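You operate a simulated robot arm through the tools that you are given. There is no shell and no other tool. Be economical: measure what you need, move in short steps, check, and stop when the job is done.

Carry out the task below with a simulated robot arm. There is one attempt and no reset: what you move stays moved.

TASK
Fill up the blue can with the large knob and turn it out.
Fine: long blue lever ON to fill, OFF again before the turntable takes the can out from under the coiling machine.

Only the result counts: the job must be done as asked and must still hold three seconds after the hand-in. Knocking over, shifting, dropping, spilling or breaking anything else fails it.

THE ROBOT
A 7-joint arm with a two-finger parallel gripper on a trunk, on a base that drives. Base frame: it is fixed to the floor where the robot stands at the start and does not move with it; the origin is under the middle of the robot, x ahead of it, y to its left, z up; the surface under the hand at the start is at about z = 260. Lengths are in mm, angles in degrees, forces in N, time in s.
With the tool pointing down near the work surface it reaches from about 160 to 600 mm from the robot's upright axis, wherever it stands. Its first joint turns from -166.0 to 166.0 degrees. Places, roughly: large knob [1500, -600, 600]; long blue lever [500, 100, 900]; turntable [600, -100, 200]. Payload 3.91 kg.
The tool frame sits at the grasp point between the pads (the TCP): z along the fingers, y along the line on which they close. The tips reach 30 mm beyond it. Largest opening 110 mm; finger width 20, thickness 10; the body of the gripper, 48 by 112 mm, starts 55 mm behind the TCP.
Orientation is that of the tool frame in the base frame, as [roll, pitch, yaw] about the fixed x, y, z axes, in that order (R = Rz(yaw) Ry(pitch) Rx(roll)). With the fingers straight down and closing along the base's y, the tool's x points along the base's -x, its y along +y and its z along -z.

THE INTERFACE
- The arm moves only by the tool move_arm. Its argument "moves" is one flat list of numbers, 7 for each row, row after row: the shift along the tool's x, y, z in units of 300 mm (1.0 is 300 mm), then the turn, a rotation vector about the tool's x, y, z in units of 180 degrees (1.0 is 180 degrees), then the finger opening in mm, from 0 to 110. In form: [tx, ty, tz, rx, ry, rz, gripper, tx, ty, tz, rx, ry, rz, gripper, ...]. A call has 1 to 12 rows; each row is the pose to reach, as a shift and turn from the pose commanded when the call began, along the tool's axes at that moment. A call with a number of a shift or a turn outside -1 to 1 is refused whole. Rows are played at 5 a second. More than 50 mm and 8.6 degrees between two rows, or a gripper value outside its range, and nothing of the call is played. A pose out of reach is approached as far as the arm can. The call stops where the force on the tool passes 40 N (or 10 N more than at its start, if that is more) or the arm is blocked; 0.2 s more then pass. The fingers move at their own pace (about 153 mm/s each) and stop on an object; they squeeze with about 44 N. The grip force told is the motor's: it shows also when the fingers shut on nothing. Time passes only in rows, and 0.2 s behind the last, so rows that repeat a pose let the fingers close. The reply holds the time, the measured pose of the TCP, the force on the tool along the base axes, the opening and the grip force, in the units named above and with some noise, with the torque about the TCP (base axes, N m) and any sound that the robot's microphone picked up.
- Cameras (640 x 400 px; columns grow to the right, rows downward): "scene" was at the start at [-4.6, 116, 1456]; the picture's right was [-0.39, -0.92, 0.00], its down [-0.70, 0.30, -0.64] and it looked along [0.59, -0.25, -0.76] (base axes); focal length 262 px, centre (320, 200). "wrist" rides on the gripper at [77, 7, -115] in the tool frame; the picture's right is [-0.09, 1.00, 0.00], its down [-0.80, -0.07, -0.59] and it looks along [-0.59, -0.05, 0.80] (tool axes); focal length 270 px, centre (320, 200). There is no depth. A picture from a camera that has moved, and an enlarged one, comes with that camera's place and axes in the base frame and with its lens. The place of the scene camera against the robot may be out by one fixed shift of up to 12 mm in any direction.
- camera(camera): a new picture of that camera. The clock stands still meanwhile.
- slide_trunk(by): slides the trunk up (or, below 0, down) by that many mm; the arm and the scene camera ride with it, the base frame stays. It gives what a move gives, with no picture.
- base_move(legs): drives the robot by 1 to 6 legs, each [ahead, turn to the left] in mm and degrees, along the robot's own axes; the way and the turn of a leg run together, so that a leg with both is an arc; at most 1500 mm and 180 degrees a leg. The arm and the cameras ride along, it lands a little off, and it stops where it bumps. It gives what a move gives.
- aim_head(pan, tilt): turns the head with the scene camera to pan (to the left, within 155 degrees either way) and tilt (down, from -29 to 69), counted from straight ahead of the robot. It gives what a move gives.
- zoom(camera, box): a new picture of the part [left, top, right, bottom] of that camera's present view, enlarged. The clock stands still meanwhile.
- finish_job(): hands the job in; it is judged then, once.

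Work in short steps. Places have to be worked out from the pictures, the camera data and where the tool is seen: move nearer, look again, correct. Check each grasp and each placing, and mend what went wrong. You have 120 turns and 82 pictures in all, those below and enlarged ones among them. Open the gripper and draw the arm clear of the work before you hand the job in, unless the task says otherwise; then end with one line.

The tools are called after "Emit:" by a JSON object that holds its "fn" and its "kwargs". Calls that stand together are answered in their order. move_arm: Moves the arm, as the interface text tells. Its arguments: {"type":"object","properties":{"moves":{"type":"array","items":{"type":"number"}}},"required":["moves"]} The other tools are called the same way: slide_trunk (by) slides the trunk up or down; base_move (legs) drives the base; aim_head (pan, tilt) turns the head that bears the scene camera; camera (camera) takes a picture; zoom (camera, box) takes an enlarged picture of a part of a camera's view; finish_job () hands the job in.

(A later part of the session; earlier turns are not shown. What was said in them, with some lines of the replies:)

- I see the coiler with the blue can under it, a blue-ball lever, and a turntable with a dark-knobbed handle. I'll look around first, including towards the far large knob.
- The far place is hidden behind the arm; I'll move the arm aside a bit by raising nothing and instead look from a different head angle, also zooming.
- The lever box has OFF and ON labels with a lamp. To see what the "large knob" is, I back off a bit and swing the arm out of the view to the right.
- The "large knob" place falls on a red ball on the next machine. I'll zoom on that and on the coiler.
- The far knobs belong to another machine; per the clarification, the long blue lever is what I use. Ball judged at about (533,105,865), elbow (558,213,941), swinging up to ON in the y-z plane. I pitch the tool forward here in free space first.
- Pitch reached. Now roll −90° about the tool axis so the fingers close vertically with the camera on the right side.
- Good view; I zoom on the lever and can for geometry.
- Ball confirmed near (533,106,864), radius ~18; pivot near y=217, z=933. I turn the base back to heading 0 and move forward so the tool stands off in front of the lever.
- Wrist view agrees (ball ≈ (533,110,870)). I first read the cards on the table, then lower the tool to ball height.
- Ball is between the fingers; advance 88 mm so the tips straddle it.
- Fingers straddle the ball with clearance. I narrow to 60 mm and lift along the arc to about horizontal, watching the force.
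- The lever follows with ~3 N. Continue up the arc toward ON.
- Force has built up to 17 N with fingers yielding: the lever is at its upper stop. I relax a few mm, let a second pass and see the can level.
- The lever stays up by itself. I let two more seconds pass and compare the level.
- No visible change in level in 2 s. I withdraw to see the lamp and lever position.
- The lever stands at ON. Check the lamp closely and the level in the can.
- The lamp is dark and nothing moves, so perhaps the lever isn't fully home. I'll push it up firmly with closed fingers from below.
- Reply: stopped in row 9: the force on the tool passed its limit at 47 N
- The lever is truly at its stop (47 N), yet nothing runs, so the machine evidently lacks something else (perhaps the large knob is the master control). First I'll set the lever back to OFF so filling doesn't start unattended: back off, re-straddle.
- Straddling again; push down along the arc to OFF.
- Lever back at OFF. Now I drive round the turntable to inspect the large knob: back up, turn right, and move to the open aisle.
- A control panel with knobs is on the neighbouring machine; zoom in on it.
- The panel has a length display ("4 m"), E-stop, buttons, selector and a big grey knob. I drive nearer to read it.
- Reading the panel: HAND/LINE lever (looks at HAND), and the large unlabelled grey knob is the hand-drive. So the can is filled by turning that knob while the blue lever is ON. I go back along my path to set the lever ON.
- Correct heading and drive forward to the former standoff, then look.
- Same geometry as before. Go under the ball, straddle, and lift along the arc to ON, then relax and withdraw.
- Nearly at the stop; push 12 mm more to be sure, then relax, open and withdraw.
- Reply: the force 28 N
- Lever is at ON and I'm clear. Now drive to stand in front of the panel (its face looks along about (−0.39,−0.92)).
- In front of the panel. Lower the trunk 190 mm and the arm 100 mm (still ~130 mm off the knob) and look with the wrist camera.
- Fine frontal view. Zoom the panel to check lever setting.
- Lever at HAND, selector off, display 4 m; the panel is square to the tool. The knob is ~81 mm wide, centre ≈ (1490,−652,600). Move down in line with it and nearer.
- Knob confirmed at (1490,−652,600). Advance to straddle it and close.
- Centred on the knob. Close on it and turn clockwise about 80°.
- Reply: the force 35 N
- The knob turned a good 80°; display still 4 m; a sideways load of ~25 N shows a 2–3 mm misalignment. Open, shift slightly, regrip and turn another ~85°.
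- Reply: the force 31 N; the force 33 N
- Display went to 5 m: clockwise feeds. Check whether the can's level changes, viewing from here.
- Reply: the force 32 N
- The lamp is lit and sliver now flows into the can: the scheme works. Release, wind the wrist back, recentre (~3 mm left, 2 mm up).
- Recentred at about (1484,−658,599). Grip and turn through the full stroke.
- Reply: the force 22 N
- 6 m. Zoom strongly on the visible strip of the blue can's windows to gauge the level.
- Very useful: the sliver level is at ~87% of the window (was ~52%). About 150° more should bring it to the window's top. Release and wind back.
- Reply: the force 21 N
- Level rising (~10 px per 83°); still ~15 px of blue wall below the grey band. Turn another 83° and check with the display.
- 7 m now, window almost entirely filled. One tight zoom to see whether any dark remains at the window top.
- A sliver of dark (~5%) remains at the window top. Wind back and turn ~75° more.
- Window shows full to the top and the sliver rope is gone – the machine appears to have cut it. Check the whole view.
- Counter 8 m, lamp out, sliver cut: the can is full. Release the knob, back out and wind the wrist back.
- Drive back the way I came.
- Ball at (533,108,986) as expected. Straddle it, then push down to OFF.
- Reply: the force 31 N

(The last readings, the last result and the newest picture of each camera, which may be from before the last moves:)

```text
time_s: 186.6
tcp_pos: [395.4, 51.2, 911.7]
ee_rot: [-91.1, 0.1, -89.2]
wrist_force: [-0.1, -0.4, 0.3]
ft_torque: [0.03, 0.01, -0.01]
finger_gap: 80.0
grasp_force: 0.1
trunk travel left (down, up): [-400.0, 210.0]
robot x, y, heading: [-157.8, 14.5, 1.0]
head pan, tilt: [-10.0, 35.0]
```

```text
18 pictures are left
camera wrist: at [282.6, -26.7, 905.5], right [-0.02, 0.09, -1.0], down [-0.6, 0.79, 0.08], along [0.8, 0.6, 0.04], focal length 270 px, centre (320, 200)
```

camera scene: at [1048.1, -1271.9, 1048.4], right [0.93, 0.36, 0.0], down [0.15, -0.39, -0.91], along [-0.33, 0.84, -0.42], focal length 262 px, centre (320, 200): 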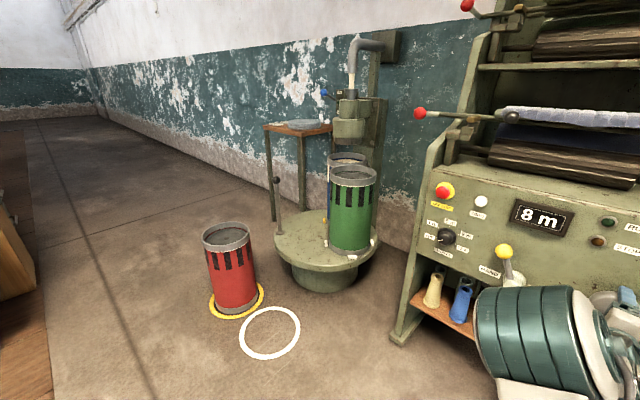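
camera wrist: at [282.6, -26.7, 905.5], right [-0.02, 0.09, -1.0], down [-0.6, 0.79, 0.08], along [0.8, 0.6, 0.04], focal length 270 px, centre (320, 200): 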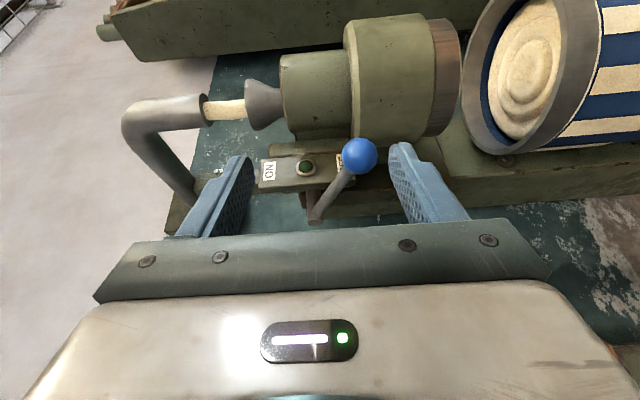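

Lever at OFF and the can is brim-full in its windows. Next the turntable: handle rod judged at (368,−173), knob at z≈588; disc centre ≈(620,−95). I'll turn it counter-clockwise (handle toward −y then +x). First roll the tool so the fingers close horizontally, retract, and turn the base right.

Emit:
{"fn": "move_arm", "kwargs": {"moves": [0, 0, -0.04, 0, 0, 0.042, 80, 0, 0, -0.08, 0, 0, 0.084, 80, 0, 0, -0.12, 0, 0, 0.126, 80, 0, 0, -0.16, 0, 0, 0.168, 80, 0, 0, -0.2, 0, 0, 0.21, 80, 0, 0, -0.24, 0, 0, 0.252, 80, 0, 0, -0.28, 0, 0, 0.294, 80, 0, 0, -0.32, 0, 0, 0.336, 80, 0, 0, -0.35, 0, 0, 0.378, 80, 0, 0, -0.38, 0, 0, 0.42, 80, 0, 0, -0.4, 0, 0, 0.462, 80, 0, 0, -0.4, 0, 0, 0.5, 80]}}

Emit:
{"fn": "base_move", "kwargs": {"legs": [[0, -24]]}}

Emit:
{"fn": "aim_head", "kwargs": {"pan": 10, "tilt": 45}}

Emit:
{"fn": "camera", "kwargs": {"camera": "scene"}}

```text
time_s: 189.2
tcp_pos: [378.7, 77.5, 883.9]
ee_rot: [173.4, 89.0, 174.1]
wrist_force: [-0.5, 0.5, -0.3]
ft_torque: [-0.01, -0.01, -0.02]
finger_gap: 80.1
grasp_force: 0.2
out of reach, approached as far as the arm can: row 2, 3, 4, 5, 6, 7, 8, 9, 10, 11, 12
trunk travel left (down, up): [-400.0, 210.0]
robot x, y, heading: [-157.9, 14.1, 1.4]
head pan, tilt: [-10.0, 35.0]
```

```text
time_s: 190.8
tcp_pos: [357.9, -143.8, 883.6]
ee_rot: [178.5, 89.0, 155.6]
wrist_force: [-0.7, -0.8, -0.4]
ft_torque: [-0.01, -0.01, 0.01]
finger_gap: 80.0
grasp_force: 0.1
trunk travel left (down, up): [-400.0, 210.0]
robot x, y, heading: [-156.5, 11.4, -22.6]
head pan, tilt: [-10.0, 35.0]
```

```text
time_s: 191.6
tcp_pos: [357.6, -145.2, 883.4]
ee_rot: [178.8, 88.9, 155.8]
wrist_force: [0.2, 0.1, -0.6]
ft_torque: [-0.05, 0.0, -0.01]
finger_gap: 80.2
grasp_force: 0.1
trunk travel left (down, up): [-400.0, 210.0]
robot x, y, heading: [-156.4, 13.7, -22.5]
head pan, tilt: [10.0, 45.0]
```

```text
17 pictures are left
camera scene: at [-88.1, 161.8, 1412.8], right [-0.22, -0.98, 0.0], down [-0.69, 0.15, -0.71], along [0.69, -0.16, -0.71], focal length 262 px, centre (320, 200)
```

scene: 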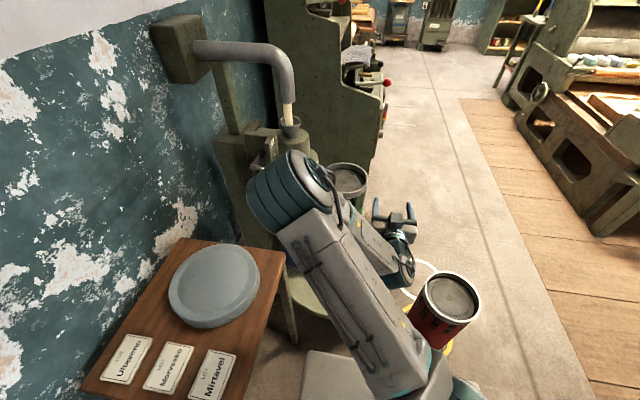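

The horizontal tool can't retract enough here. Better: work from the −y side at about (520,−850) with the tool pitched 45° down, where the whole handle arc is within reach. Drive to the aisle.

Emit:
{"fn": "base_move", "kwargs": {"legs": [[-200, 0], [0, -67.5], [960, 0]]}}

Emit:
{"fn": "move_arm", "kwargs": {"moves": [0, 0, 0, 0, 0.042, 0, 80, 0, 0, 0, 0, 0.084, 0, 80, 0, 0, 0, 0, 0.126, 0, 80, 0, 0, 0, 0, 0.168, 0, 80, 0, 0, 0, 0, 0.21, 0, 80, 0, 0, 0, 0, 0.25, 0, 80]}}

```text
time_s: 200.3
tcp_pos: [-270.8, -1353.4, 884.2]
ee_rot: [178.4, 89.1, 88.5]
wrist_force: [0.3, 0.9, -0.9]
ft_torque: [0.0, 0.02, 0.01]
finger_gap: 80.1
grasp_force: 0.0
trunk travel left (down, up): [-400.0, 210.0]
robot x, y, heading: [-327.7, -819.2, -89.7]
head pan, tilt: [10.0, 45.0]
stopped in leg 3: the robot was blocked; the commanded pose is now the measured one
```

```text
time_s: 201.7
tcp_pos: [-271.7, -1352.6, 884.2]
ee_rot: [-179.9, 43.9, 90.0]
wrist_force: [0.5, -0.4, 0.1]
ft_torque: [0.05, 0.02, -0.01]
finger_gap: 80.1
grasp_force: 0.1
trunk travel left (down, up): [-400.0, 210.0]
robot x, y, heading: [-326.9, -818.2, -89.4]
head pan, tilt: [10.0, 45.0]
```

The base was blocked at y≈−819. See what it touched.

Emit:
{"fn": "aim_head", "kwargs": {"pan": -25, "tilt": 55}}

Emit:
{"fn": "camera", "kwargs": {"camera": "scene"}}

```text
time_s: 202.7
tcp_pos: [-270.8, -1353.2, 884.4]
ee_rot: [180.0, 44.0, 90.1]
wrist_force: [-0.3, 0.0, 0.0]
ft_torque: [0.04, 0.0, 0.03]
finger_gap: 80.0
grasp_force: 0.1
trunk travel left (down, up): [-400.0, 210.0]
robot x, y, heading: [-327.5, -819.6, -89.5]
head pan, tilt: [-25.0, 55.0]
```

```text
16 pictures are left
camera scene: at [-205.2, -810.7, 1399.4], right [-0.91, 0.41, 0.0], down [0.34, 0.75, -0.57], along [-0.24, -0.52, -0.82], focal length 262 px, centre (320, 200)
```

scene: 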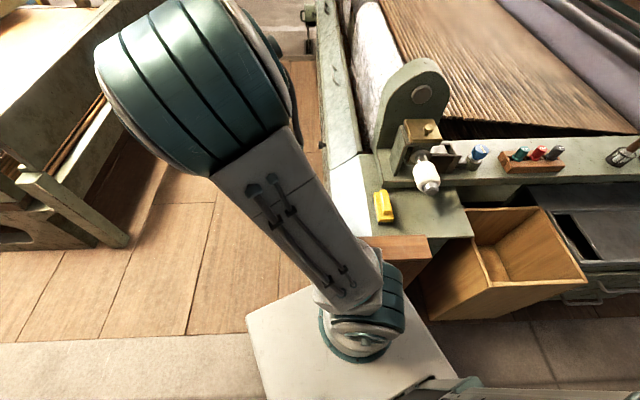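

It merely nudged against the heavy bench; nothing toppled. The −y side is cramped with the red can, so I'll work from the front instead with the 45°-pitched tool: back up the lane and face the handle.

Emit:
{"fn": "base_move", "kwargs": {"legs": [[-830, 0], [0, 66]]}}

Emit:
{"fn": "aim_head", "kwargs": {"pan": 10, "tilt": 45}}

Emit:
{"fn": "camera", "kwargs": {"camera": "scene"}}

```text
time_s: 209.9
tcp_pos: [177.8, -190.3, 885.2]
ee_rot: [180.0, 44.0, 154.9]
wrist_force: [0.0, 0.5, 0.3]
ft_torque: [-0.01, 0.0, 0.03]
finger_gap: 79.9
grasp_force: 0.1
trunk travel left (down, up): [-400.0, 210.0]
robot x, y, heading: [-324.9, -11.8, -24.6]
head pan, tilt: [-25.0, 55.0]
```

```text
time_s: 210.9
tcp_pos: [177.9, -189.9, 884.3]
ee_rot: [180.0, 44.0, 155.0]
wrist_force: [0.1, -0.3, -0.7]
ft_torque: [0.0, 0.0, 0.02]
finger_gap: 79.9
grasp_force: 0.0
trunk travel left (down, up): [-400.0, 210.0]
robot x, y, heading: [-330.2, -14.2, -24.9]
head pan, tilt: [10.0, 45.0]
```

```text
15 pictures are left
camera scene: at [-256.1, 131.4, 1412.7], right [-0.25, -0.97, 0.0], down [-0.68, 0.18, -0.71], along [0.68, -0.18, -0.71], focal length 262 px, centre (320, 200)
```

scene: 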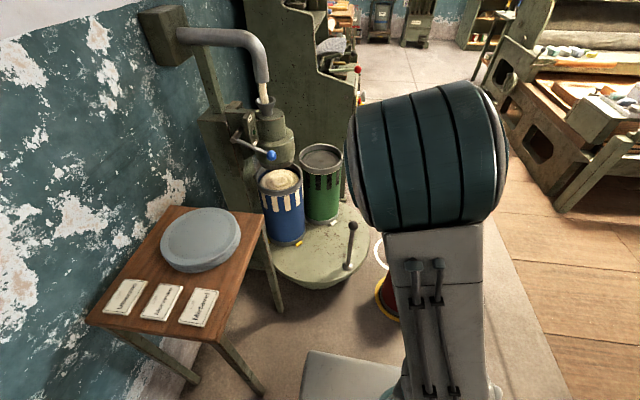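

Handle at about (360–368,−168). Turn slightly left, lower the trunk to bring the tool to rod height (still ~150 mm short) and look with the wrist camera.

Emit:
{"fn": "base_move", "kwargs": {"legs": [[0, 7.5]]}}

Emit:
{"fn": "slide_trunk", "kwargs": {"by": -335}}

Emit:
{"fn": "camera", "kwargs": {"camera": "wrist"}}

```text
time_s: 211.9
tcp_pos: [197.9, -120.9, 883.7]
ee_rot: [-180.0, 44.0, 162.6]
wrist_force: [-0.2, -0.4, 0.0]
ft_torque: [-0.02, 0.01, 0.01]
finger_gap: 80.3
grasp_force: 0.1
trunk travel left (down, up): [-400.0, 210.0]
robot x, y, heading: [-326.7, -12.5, -17.1]
head pan, tilt: [10.0, 45.0]
```

```text
time_s: 215.2
tcp_pos: [197.9, -120.2, 549.4]
ee_rot: [179.9, 43.9, 162.6]
wrist_force: [-0.3, -0.2, 0.5]
ft_torque: [0.01, 0.04, 0.0]
finger_gap: 79.8
grasp_force: 0.0
trunk travel left (down, up): [-65.0, 545.0]
robot x, y, heading: [-329.3, -9.9, -17.1]
head pan, tilt: [10.0, 45.0]
```

```text
14 pictures are left
camera wrist: at [70.9, -73.5, 577.5], right [0.36, 0.93, 0.06], down [0.13, -0.12, 0.98], along [0.92, -0.34, -0.17], focal length 270 px, centre (320, 200)
```

wrist: 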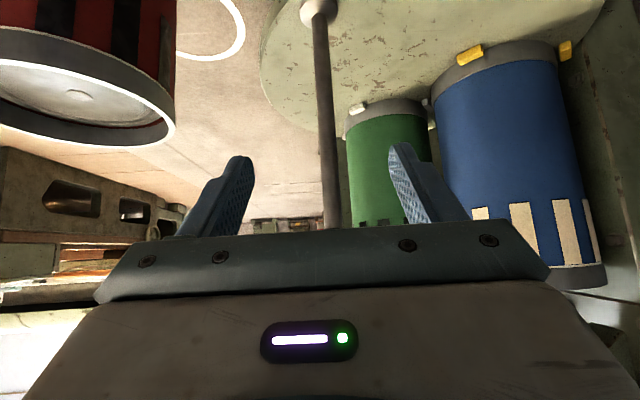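

Rod confirmed at (366,−171), straight ahead. Lower 15 mm and drive 160 mm so the rod stands between the fingers.

Emit:
{"fn": "slide_trunk", "kwargs": {"by": -15}}

Emit:
{"fn": "base_move", "kwargs": {"legs": [[160, 0]]}}

Emit:
{"fn": "camera", "kwargs": {"camera": "wrist"}}

```text
time_s: 215.8
tcp_pos: [197.3, -121.2, 534.8]
ee_rot: [180.0, 44.0, 162.6]
wrist_force: [0.0, 0.1, 0.4]
ft_torque: [0.01, 0.01, 0.01]
finger_gap: 80.0
grasp_force: 0.1
trunk travel left (down, up): [-50.0, 560.0]
robot x, y, heading: [-330.9, -15.2, -17.2]
head pan, tilt: [10.0, 45.0]
```

```text
time_s: 217.2
tcp_pos: [350.8, -165.9, 533.0]
ee_rot: [180.0, 44.0, 162.7]
wrist_force: [-0.6, 0.1, 0.8]
ft_torque: [-0.01, -0.01, -0.01]
finger_gap: 79.8
grasp_force: 0.1
trunk travel left (down, up): [-50.0, 560.0]
robot x, y, heading: [-176.7, -58.7, -17.0]
head pan, tilt: [10.0, 45.0]
```

```text
13 pictures are left
camera wrist: at [223.8, -118.5, 562.5], right [0.35, 0.93, 0.06], down [0.14, -0.12, 0.98], along [0.93, -0.34, -0.17], focal length 270 px, centre (320, 200)
```

wrist: 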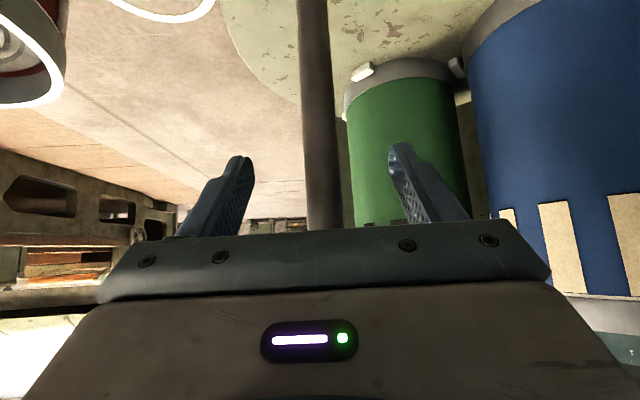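

Rod is between the fingers. Close on it.

Emit:
{"fn": "move_arm", "kwargs": {"moves": [0, 0, 0, 0, 0, 0, 40, 0, 0, 0, 0, 0, 0, 5, 0, 0, 0, 0, 0, 0, 5]}}

```text
time_s: 218.0
tcp_pos: [350.3, -167.6, 534.0]
ee_rot: [179.9, 44.0, 162.9]
wrist_force: [1.3, 2.0, -0.2]
ft_torque: [0.0, -0.25, 0.14]
finger_gap: 21.8
grasp_force: 45.4
trunk travel left (down, up): [-50.0, 560.0]
robot x, y, heading: [-174.3, -58.6, -16.6]
head pan, tilt: [10.0, 45.0]
```

Gripped the rod (22 mm). Drag it along the circle by ~15° as a first test.

Emit:
{"fn": "move_arm", "kwargs": {"moves": [-0.016, -0.031, 0.016, 0, 0, 0, 5, -0.033, -0.062, 0.032, 0, 0, 0, 5, -0.07, -0.12, 0.0676, 0, 0, 0, 5, -0.11, -0.174, 0.106, 0, 0, 0, 5]}}

Emit:
{"fn": "zoom", "kwargs": {"camera": "scene", "box": [200, 100, 520, 300]}}

```text
time_s: 219.1
tcp_pos: [382.6, -224.2, 533.9]
ee_rot: [179.5, 44.3, 163.1]
wrist_force: [5.6, 1.9, -5.5]
ft_torque: [-0.12, -0.69, -0.14]
finger_gap: 21.4
grasp_force: 45.1
trunk travel left (down, up): [-50.0, 560.0]
robot x, y, heading: [-177.0, -60.5, -16.5]
head pan, tilt: [10.0, 45.0]
stopped in row 4: the force on the tool passed its limit at 41 N (the readings are from after the stop); the commanded pose is now the measured one
```

```text
2.00 times, centred on (360, 200) of scene
camera zoom: at [-124.1, 93.8, 1062.5], right [-0.11, -0.99, 0.0], down [-0.7, 0.08, -0.71], along [0.7, -0.08, -0.71], focal length 524 px, centre (240, 200)
```

zoom: 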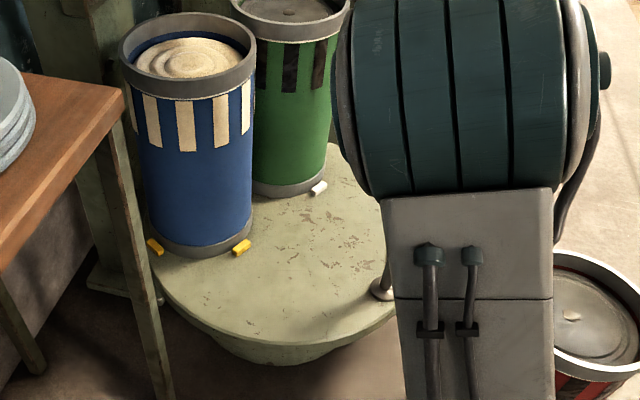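

The turntable turns CCW smoothly; the stop was just the force limit at speed. Continue slower in 3° steps.

Emit:
{"fn": "move_arm", "kwargs": {"moves": [-0.012, -0.014, 0.012, 0, 0, 0, 5, -0.025, -0.029, 0.024, 0, 0, 0, 5, -0.051, -0.057, 0.049, 0, 0, 0, 5, -0.078, -0.082, 0.075, 0, 0, 0, 5, -0.105, -0.107, 0.102, 0, 0, 0, 5, -0.134, -0.128, 0.13, 0, 0, 0, 5, -0.163, -0.148, 0.158, 0, 0, 0, 5, -0.194, -0.165, 0.188, 0, 0, 0, 5, -0.224, -0.18, 0.217, 0, 0, 0, 5]}}

```text
time_s: 221.1
tcp_pos: [457.6, -303.5, 535.8]
ee_rot: [179.5, 44.3, 163.2]
wrist_force: [0.0, -0.7, -0.3]
ft_torque: [0.01, 0.01, 0.01]
finger_gap: 4.8
grasp_force: 0.1
trunk travel left (down, up): [-50.0, 560.0]
robot x, y, heading: [-178.7, -60.6, -16.5]
head pan, tilt: [10.0, 45.0]
```

The fingers slipped off the rod (gap 4.8). Look where it is.

Emit:
{"fn": "camera", "kwargs": {"camera": "wrist"}}

Emit:
{"fn": "camera", "kwargs": {"camera": "scene"}}

```text
11 pictures are left
camera wrist: at [329.4, -257.4, 562.6], right [0.34, 0.94, 0.07], down [0.13, -0.12, 0.98], along [0.93, -0.33, -0.16], focal length 270 px, centre (320, 200)
```

wrist: 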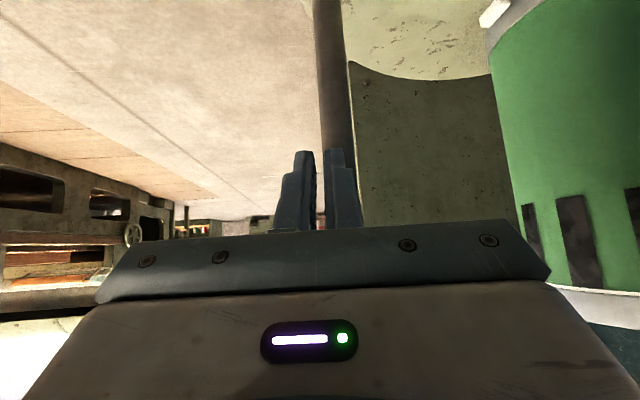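

```text
10 pictures are left
camera scene: at [-124.6, 93.6, 1062.8], right [-0.11, -0.99, 0.0], down [-0.7, 0.08, -0.71], along [0.7, -0.08, -0.71], focal length 262 px, centre (320, 200)
```

scene: 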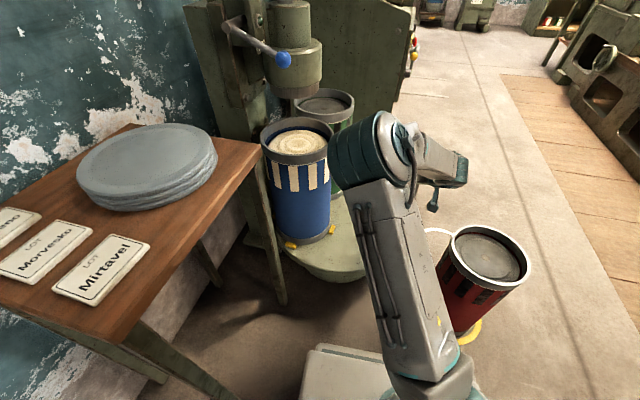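

The table has turned ~40–45° and coasted off the grip; the blue can is at about (567,86). To finish, I'll back off, square up and come to the starting stance with the tool on the right side behind the rod.

Emit:
{"fn": "base_move", "kwargs": {"legs": [[-170, 0], [0, 16.5]]}}

Emit:
{"fn": "move_arm", "kwargs": {"moves": [0.06, -0.1, -0.058, 0, 0, 0, 60, 0.12, -0.2, -0.116, 0, 0, 0, 60, 0.18, -0.3, -0.174, 0, 0, 0, 60, 0.24, -0.4, -0.232, 0, 0, 0, 60, 0.32, -0.5, -0.31, 0, 0, 0, 60, 0.4, -0.6, -0.387, 0, 0, 0, 60, 0.48, -0.7, -0.464, 0, 0, 0, 60, 0.56, -0.82, -0.54, 0, 0, 0, 60]}}

```text
time_s: 223.4
tcp_pos: [338.8, -66.4, 534.5]
ee_rot: [179.6, 44.4, 179.6]
wrist_force: [0.1, 0.1, 0.1]
ft_torque: [0.02, 0.03, -0.01]
finger_gap: 4.9
grasp_force: 0.0
trunk travel left (down, up): [-50.0, 560.0]
robot x, y, heading: [-335.0, -9.5, -0.2]
head pan, tilt: [10.0, 45.0]
```

```text
time_s: 225.2
tcp_pos: [130.2, -286.2, 534.0]
ee_rot: [179.6, 44.3, 179.6]
wrist_force: [0.3, 0.6, 0.0]
ft_torque: [-0.04, -0.04, 0.04]
finger_gap: 60.0
grasp_force: 0.1
out of reach, approached as far as the arm can: row 8
trunk travel left (down, up): [-50.0, 560.0]
robot x, y, heading: [-336.6, -12.6, -0.3]
head pan, tilt: [10.0, 45.0]
```

Drive forward 260 mm and look with the wrist camera for the rod.

Emit:
{"fn": "base_move", "kwargs": {"legs": [[260, 0]]}}

Emit:
{"fn": "camera", "kwargs": {"camera": "wrist"}}

```text
time_s: 227.1
tcp_pos: [390.8, -289.2, 533.1]
ee_rot: [179.6, 44.4, 179.3]
wrist_force: [0.7, 0.5, 0.1]
ft_torque: [0.05, -0.01, -0.02]
finger_gap: 59.9
grasp_force: 0.1
trunk travel left (down, up): [-50.0, 560.0]
robot x, y, heading: [-72.8, -10.7, -0.4]
head pan, tilt: [10.0, 45.0]
```

```text
9 pictures are left
camera wrist: at [256.8, -280.9, 561.1], right [0.07, 1.0, 0.07], down [0.16, -0.08, 0.98], along [0.99, -0.06, -0.16], focal length 270 px, centre (320, 200)
```

wrist: 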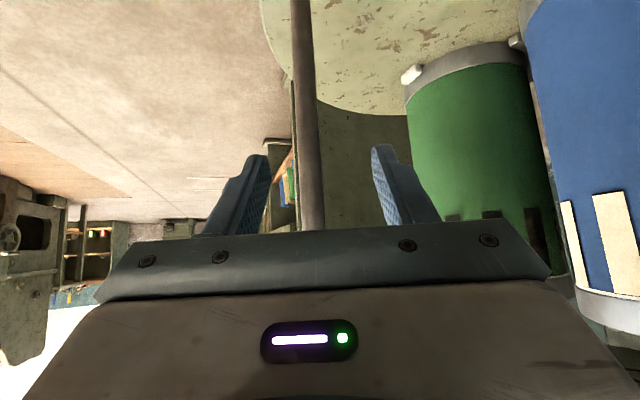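

Rod at ≈(508,−304), i.e. ~49° turned. The rest of the arc is nearly a straight +x push. Shift right 15 mm, drive up 72 mm, and cage it.

Emit:
{"fn": "move_arm", "kwargs": {"moves": [0, -0.025, 0, 0, 0, 0, 60, 0, -0.05, 0, 0, 0, 0, 60]}}

Emit:
{"fn": "base_move", "kwargs": {"legs": [[72, 0]]}}

Emit:
{"fn": "camera", "kwargs": {"camera": "wrist"}}

```text
time_s: 227.7
tcp_pos: [391.5, -289.5, 533.3]
ee_rot: [179.6, 44.3, 179.2]
wrist_force: [0.4, 0.4, 0.0]
ft_torque: [0.06, -0.01, 0.0]
finger_gap: 60.0
grasp_force: 0.0
out of reach, approached as far as the arm can: row 1, 2
trunk travel left (down, up): [-50.0, 560.0]
robot x, y, heading: [-70.1, -12.4, -0.4]
head pan, tilt: [10.0, 45.0]
```

```text
time_s: 228.8
tcp_pos: [461.6, -291.1, 534.6]
ee_rot: [179.6, 44.4, 179.2]
wrist_force: [0.0, 0.5, 0.0]
ft_torque: [-0.01, 0.0, 0.0]
finger_gap: 60.1
grasp_force: 0.1
trunk travel left (down, up): [-50.0, 560.0]
robot x, y, heading: [-2.0, -13.9, -0.6]
head pan, tilt: [10.0, 45.0]
```

```text
8 pictures are left
camera wrist: at [327.4, -281.5, 561.1], right [0.07, 1.0, 0.07], down [0.16, -0.08, 0.98], along [0.99, -0.06, -0.16], focal length 270 px, centre (320, 200)
```

wrist: 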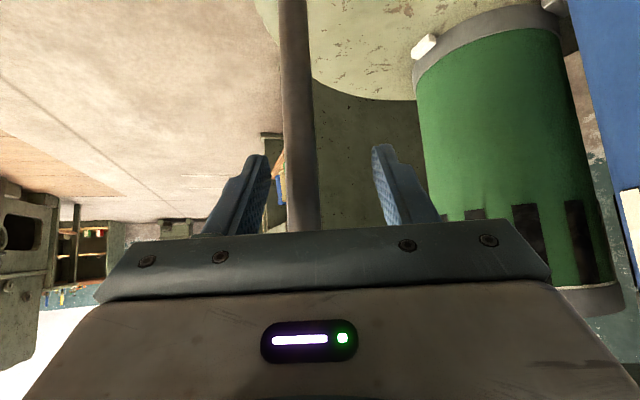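

Rod at (503,−304). Enter the cage and push on slowly.

Emit:
{"fn": "move_arm", "kwargs": {"moves": [-0.0357, -0.02, 0.035, 0, 0, 0, 60, -0.0714, -0.035, 0.07, 0, 0, 0, 60, -0.0952, -0.043, 0.0933, 0, 0, 0, 52, -0.124, -0.053, 0.1213, 0, 0, 0, 52, -0.152, -0.063, 0.149, 0, 0, 0, 52, -0.181, -0.077, 0.177, 0, 0, 0, 52, -0.209, -0.087, 0.205, 0, 0, 0, 52, -0.238, -0.093, 0.233, 0, 0, 0, 52, -0.2666, -0.1, 0.2613, 0, 0, 0, 52]}}

Emit:
{"fn": "camera", "kwargs": {"camera": "wrist"}}

```text
time_s: 230.8
tcp_pos: [557.7, -303.4, 534.4]
ee_rot: [179.6, 44.3, 179.1]
wrist_force: [-5.3, -22.1, -4.8]
ft_torque: [0.03, -0.36, -0.02]
finger_gap: 62.2
grasp_force: 10.0
out of reach, approached as far as the arm can: row 1, 2, 3, 4, 5, 6, 7, 8, 9
trunk travel left (down, up): [-50.0, 560.0]
robot x, y, heading: [-2.0, -10.9, -0.7]
head pan, tilt: [10.0, 45.0]
```

```text
7 pictures are left
camera wrist: at [423.0, -293.9, 561.4], right [0.08, 0.99, 0.07], down [0.16, -0.08, 0.98], along [0.98, -0.06, -0.16], focal length 270 px, centre (320, 200)
```

wrist: 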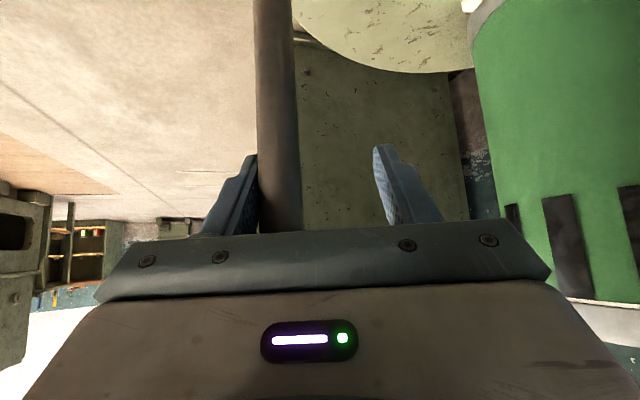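

Rod is in the cage at ≈(563,−325), pressing the right finger; the arm is limited sideways with this yaw. I yaw the tool to the right while pushing on.

Emit:
{"fn": "move_arm", "kwargs": {"moves": [-0.019, -0.013, 0.0187, 0.0156, 0, 0.0159, 60, -0.038, -0.027, 0.0373, 0.031, 0, 0.032, 60, -0.062, -0.037, 0.0607, 0.0467, 0, 0.0476, 60, -0.09, -0.047, 0.0887, 0.062, 0, 0.0635, 60, -0.119, -0.053, 0.1167, 0.07, 0, 0.0714, 60, -0.1476, -0.057, 0.1446, 0.0778, 0, 0.0793, 60, -0.176, -0.057, 0.1726, 0.0856, 0, 0.0873, 60]}}

```text
time_s: 232.3
tcp_pos: [634.1, -317.0, 532.0]
ee_rot: [179.7, 44.4, 157.4]
wrist_force: [-0.8, -0.7, 0.7]
ft_torque: [0.02, 0.03, 0.0]
finger_gap: 60.2
grasp_force: 0.0
trunk travel left (down, up): [-50.0, 560.0]
robot x, y, heading: [-1.4, -18.7, -0.5]
head pan, tilt: [10.0, 45.0]
```

Emit:
{"fn": "camera", "kwargs": {"camera": "wrist"}}

Emit:
{"fn": "camera", "kwargs": {"camera": "scene"}}

```text
6 pictures are left
camera wrist: at [511.9, -258.5, 560.8], right [0.44, 0.9, 0.07], down [0.12, -0.13, 0.98], along [0.89, -0.42, -0.16], focal length 270 px, centre (320, 200)
```

wrist: 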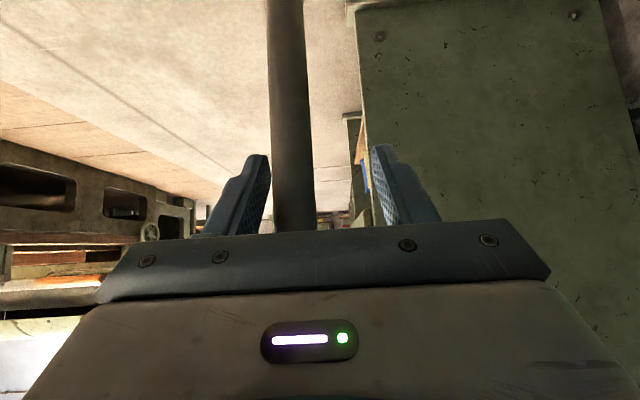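

```text
5 pictures are left
camera scene: at [3.0, 146.5, 1062.7], right [0.16, -0.99, 0.0], down [-0.7, -0.12, -0.71], along [0.7, 0.12, -0.71], focal length 262 px, centre (320, 200)
```

scene: 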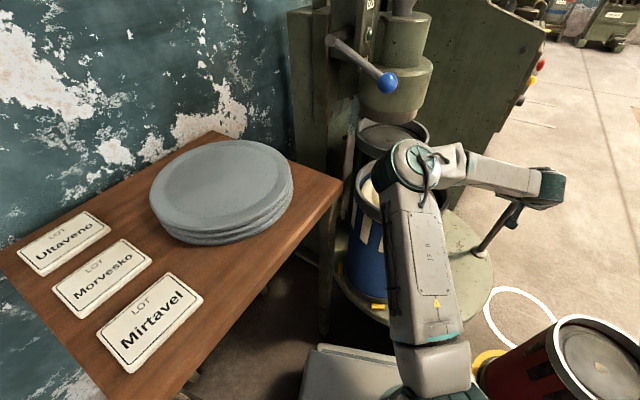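

Turned roughly 65–80° so far. The arm's elbow hangs near the blue can; I zoom to judge clearance before pushing on.

Emit:
{"fn": "zoom", "kwargs": {"camera": "scene", "box": [320, 80, 560, 330]}}

```text
1.60 times, centred on (440, 205) of scene
camera zoom: at [3.0, 146.5, 1062.7], right [0.16, -0.99, 0.0], down [-0.7, -0.12, -0.71], along [0.7, 0.12, -0.71], focal length 419 px, centre (128, 192)
```

zoom: 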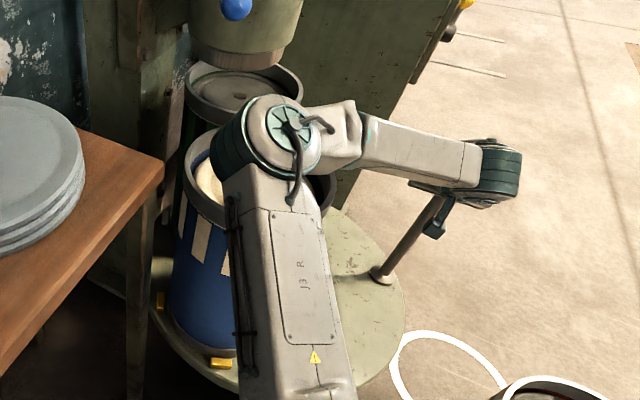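

The can clears the arm from above; I raise the trunk 52 mm for extra margin and to grip the ball itself. First open wide, raise, then recentre on it.

Emit:
{"fn": "move_arm", "kwargs": {"moves": [0, 0, 0, 0, 0, 0, 110, 0, 0, 0, 0, 0, 0, 110]}}

Emit:
{"fn": "slide_trunk", "kwargs": {"by": 52}}

Emit:
{"fn": "move_arm", "kwargs": {"moves": [-0.013, -0.027, 0.013, 0, 0, 0, 110, -0.026, -0.053, 0.026, 0, 0, 0, 110, -0.026, -0.053, 0.026, 0, 0, 0, 60, -0.026, -0.053, 0.026, 0, 0, 0, 10, -0.026, -0.053, 0.026, 0, 0, 0, 10]}}

```text
time_s: 232.9
tcp_pos: [633.5, -316.1, 532.1]
ee_rot: [179.7, 44.2, 157.4]
wrist_force: [0.3, 0.1, 1.0]
ft_torque: [0.01, 0.0, -0.01]
finger_gap: 110.0
grasp_force: 0.0
trunk travel left (down, up): [-50.0, 560.0]
robot x, y, heading: [-1.4, -15.4, -0.4]
head pan, tilt: [10.0, 45.0]
```

```text
time_s: 233.9
tcp_pos: [633.7, -317.4, 585.4]
ee_rot: [179.7, 44.3, 157.4]
wrist_force: [1.2, -1.2, 0.1]
ft_torque: [-0.01, 0.02, 0.01]
finger_gap: 109.9
grasp_force: 0.0
trunk travel left (down, up): [-102.0, 508.0]
robot x, y, heading: [-5.5, -14.6, -0.6]
head pan, tilt: [10.0, 45.0]
```

```text
time_s: 235.1
tcp_pos: [637.7, -334.0, 585.1]
ee_rot: [179.6, 44.2, 157.3]
wrist_force: [0.2, 9.4, -1.0]
ft_torque: [0.08, -0.06, 0.1]
finger_gap: 43.2
grasp_force: 45.1
trunk travel left (down, up): [-102.0, 508.0]
robot x, y, heading: [-4.8, -11.8, -0.5]
head pan, tilt: [10.0, 45.0]
```

Ball gripped (43 mm). Drag it gently ~15° further.

Emit:
{"fn": "move_arm", "kwargs": {"moves": [-0.016, 0.015, 0.0157, 0, 0, 0, 10, -0.032, 0.031, 0.031, 0, 0, 0, 10, -0.048, 0.047, 0.047, 0, 0, 0, 10, -0.064, 0.063, 0.0625, 0, 0, 0, 10, -0.078, 0.082, 0.076, 0, 0, 0, 10, -0.092, 0.1, 0.09, 0, 0, 0, 10, -0.106, 0.119, 0.103, 0, 0, 0, 10, -0.119, 0.138, 0.116, 0, 0, 0, 10, -0.119, 0.138, 0.116, 0, 0, 0, 10]}}

Emit:
{"fn": "zoom", "kwargs": {"camera": "scene", "box": [320, 60, 580, 330]}}

```text
time_s: 236.6
tcp_pos: [686.9, -328.4, 586.7]
ee_rot: [-179.7, 44.4, 156.9]
wrist_force: [5.5, -11.0, -5.5]
ft_torque: [-0.33, -0.12, -0.43]
finger_gap: 41.5
grasp_force: 45.4
trunk travel left (down, up): [-102.0, 508.0]
robot x, y, heading: [-6.1, -12.8, -1.2]
head pan, tilt: [10.0, 45.0]
stopped in row 7: the force on the tool passed its limit at 42 N (the readings are from after the stop); the commanded pose is now the measured one
```

```text
1.48 times, centred on (450, 195) of scene
camera zoom: at [5.9, 145.6, 1114.9], right [0.15, -0.99, 0.0], down [-0.7, -0.11, -0.71], along [0.7, 0.11, -0.71], focal length 388 px, centre (127, 207)
```

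zoom: 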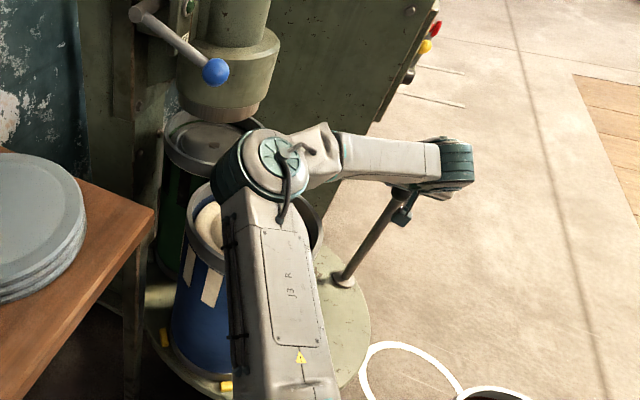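

The green can is now almost under the head (~6° short), blue is out. Nudge ~6° more.

Emit:
{"fn": "move_arm", "kwargs": {"moves": [0, 0, 0, 0, 0, 0, 10, -0.009, 0.01, 0.009, 0, 0, 0, 10, -0.018, 0.02, 0.017, 0, 0, 0, 10, -0.027, 0.031, 0.026, 0, 0, 0, 10, -0.036, 0.041, 0.035, 0, 0, 0, 10, -0.043, 0.05, 0.042, 0, 0, 0, 10, -0.043, 0.05, 0.042, 0, 0, 0, 10]}}

```text
time_s: 238.2
tcp_pos: [708.3, -322.6, 587.6]
ee_rot: [-179.8, 44.5, 157.0]
wrist_force: [9.9, -27.6, 0.3]
ft_torque: [-0.22, -0.21, 0.53]
finger_gap: 39.6
grasp_force: 45.0
trunk travel left (down, up): [-102.0, 508.0]
robot x, y, heading: [-3.5, -14.0, -0.9]
head pan, tilt: [10.0, 45.0]
```

Done turning (~90°). Open, back the fingers out upward, then raise the trunk and back away.

Emit:
{"fn": "move_arm", "kwargs": {"moves": [0, 0, 0, 0, 0, 0, 100, 0, 0, 0, 0, 0, 0, 110, 0, 0, -0.08, 0, 0, 0, 110, 0, 0, -0.16, 0, 0, 0, 110, 0, 0, -0.24, 0, 0, 0, 110]}}

Emit:
{"fn": "slide_trunk", "kwargs": {"by": 350}}

Emit:
{"fn": "base_move", "kwargs": {"legs": [[-250, 0]]}}

Emit:
{"fn": "aim_head", "kwargs": {"pan": -12, "tilt": 40}}

Emit:
{"fn": "camera", "kwargs": {"camera": "scene"}}

```text
time_s: 239.4
tcp_pos: [663.1, -300.8, 639.1]
ee_rot: [-179.9, 44.5, 157.0]
wrist_force: [0.9, 0.5, 0.3]
ft_torque: [0.03, 0.0, 0.05]
finger_gap: 110.0
grasp_force: 0.1
trunk travel left (down, up): [-102.0, 508.0]
robot x, y, heading: [-6.3, -14.6, -1.0]
head pan, tilt: [10.0, 45.0]
```

```text
time_s: 242.9
tcp_pos: [661.8, -300.6, 989.0]
ee_rot: [-179.8, 44.5, 156.9]
wrist_force: [0.0, -0.4, -0.6]
ft_torque: [0.04, 0.02, 0.0]
finger_gap: 109.8
grasp_force: 0.1
trunk travel left (down, up): [-452.0, 158.0]
robot x, y, heading: [-3.5, -17.0, -1.1]
head pan, tilt: [10.0, 45.0]
```

```text
time_s: 244.7
tcp_pos: [409.7, -299.1, 990.2]
ee_rot: [-179.8, 44.5, 156.8]
wrist_force: [0.0, 0.4, -0.1]
ft_torque: [0.03, -0.05, -0.04]
finger_gap: 110.1
grasp_force: 0.0
trunk travel left (down, up): [-452.0, 158.0]
robot x, y, heading: [-254.7, -8.2, -1.2]
head pan, tilt: [10.0, 45.0]
```

```text
time_s: 245.6
tcp_pos: [411.1, -298.4, 991.5]
ee_rot: [-179.8, 44.5, 156.9]
wrist_force: [-0.8, -0.4, 0.8]
ft_torque: [-0.03, -0.03, -0.06]
finger_gap: 109.8
grasp_force: 0.0
trunk travel left (down, up): [-452.0, 158.0]
robot x, y, heading: [-256.4, -7.2, -1.2]
head pan, tilt: [-12.0, 40.0]
```

```text
2 pictures are left
camera scene: at [-243.3, 119.8, 1472.0], right [-0.23, -0.97, 0.0], down [-0.63, 0.15, -0.77], along [0.75, -0.17, -0.64], focal length 262 px, centre (320, 200)
```

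scene: 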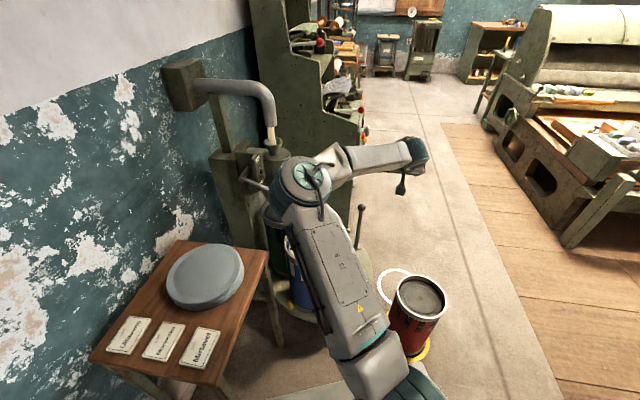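

All calm; the arm hides the cans. Turn right to free the view for a last check.

Emit:
{"fn": "base_move", "kwargs": {"legs": [[-80, 0], [0, -45]]}}

Emit:
{"fn": "aim_head", "kwargs": {"pan": 32, "tilt": 40}}

Emit:
{"fn": "zoom", "kwargs": {"camera": "scene", "box": [180, 120, 480, 320]}}

```text
time_s: 248.7
tcp_pos: [-64.1, -680.5, 990.5]
ee_rot: [-179.7, 44.5, 112.1]
wrist_force: [-0.4, -0.3, 0.1]
ft_torque: [0.02, 0.0, 0.02]
finger_gap: 110.0
grasp_force: 0.0
trunk travel left (down, up): [-452.0, 158.0]
robot x, y, heading: [-331.8, -5.8, -45.4]
head pan, tilt: [-12.0, 40.0]
```

```text
time_s: 249.8
tcp_pos: [-64.3, -680.5, 991.2]
ee_rot: [-179.7, 44.5, 112.1]
wrist_force: [-1.1, -0.2, 0.0]
ft_torque: [0.0, -0.01, -0.01]
finger_gap: 110.0
grasp_force: 0.2
trunk travel left (down, up): [-452.0, 158.0]
robot x, y, heading: [-333.9, -10.8, -45.7]
head pan, tilt: [32.0, 40.0]
```

```text
2.00 times, centred on (330, 220) of scene
camera zoom: at [-196.1, 128.4, 1472.0], right [-0.24, -0.97, 0.0], down [-0.62, 0.15, -0.77], along [0.74, -0.18, -0.64], focal length 524 px, centre (300, 160)
```

zoom: 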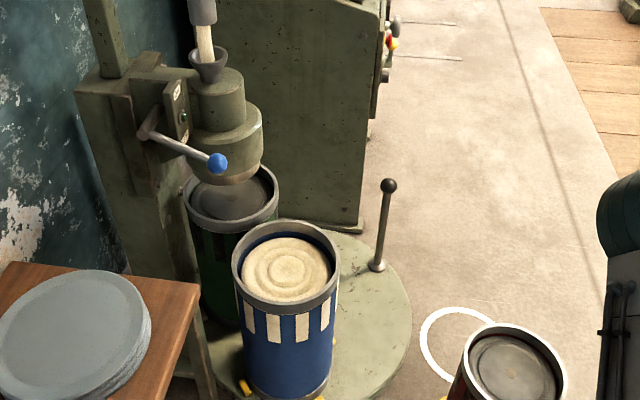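

The full blue can stands upright and out of the coiler, the green can is under the head, the lever is at OFF, and nothing else has moved. Handing in.

Emit:
{"fn": "finish_job", "kwargs": {}}

```text
The job is handed in.
```

The blue can is full and turned out from under the coiling machine. I filled it by turning the large knob with the long blue lever ON, and set the lever back to OFF before moving the turntable. The base bumped the bench by the aisle once along the way; the picture I took there showed nothing knocked over.
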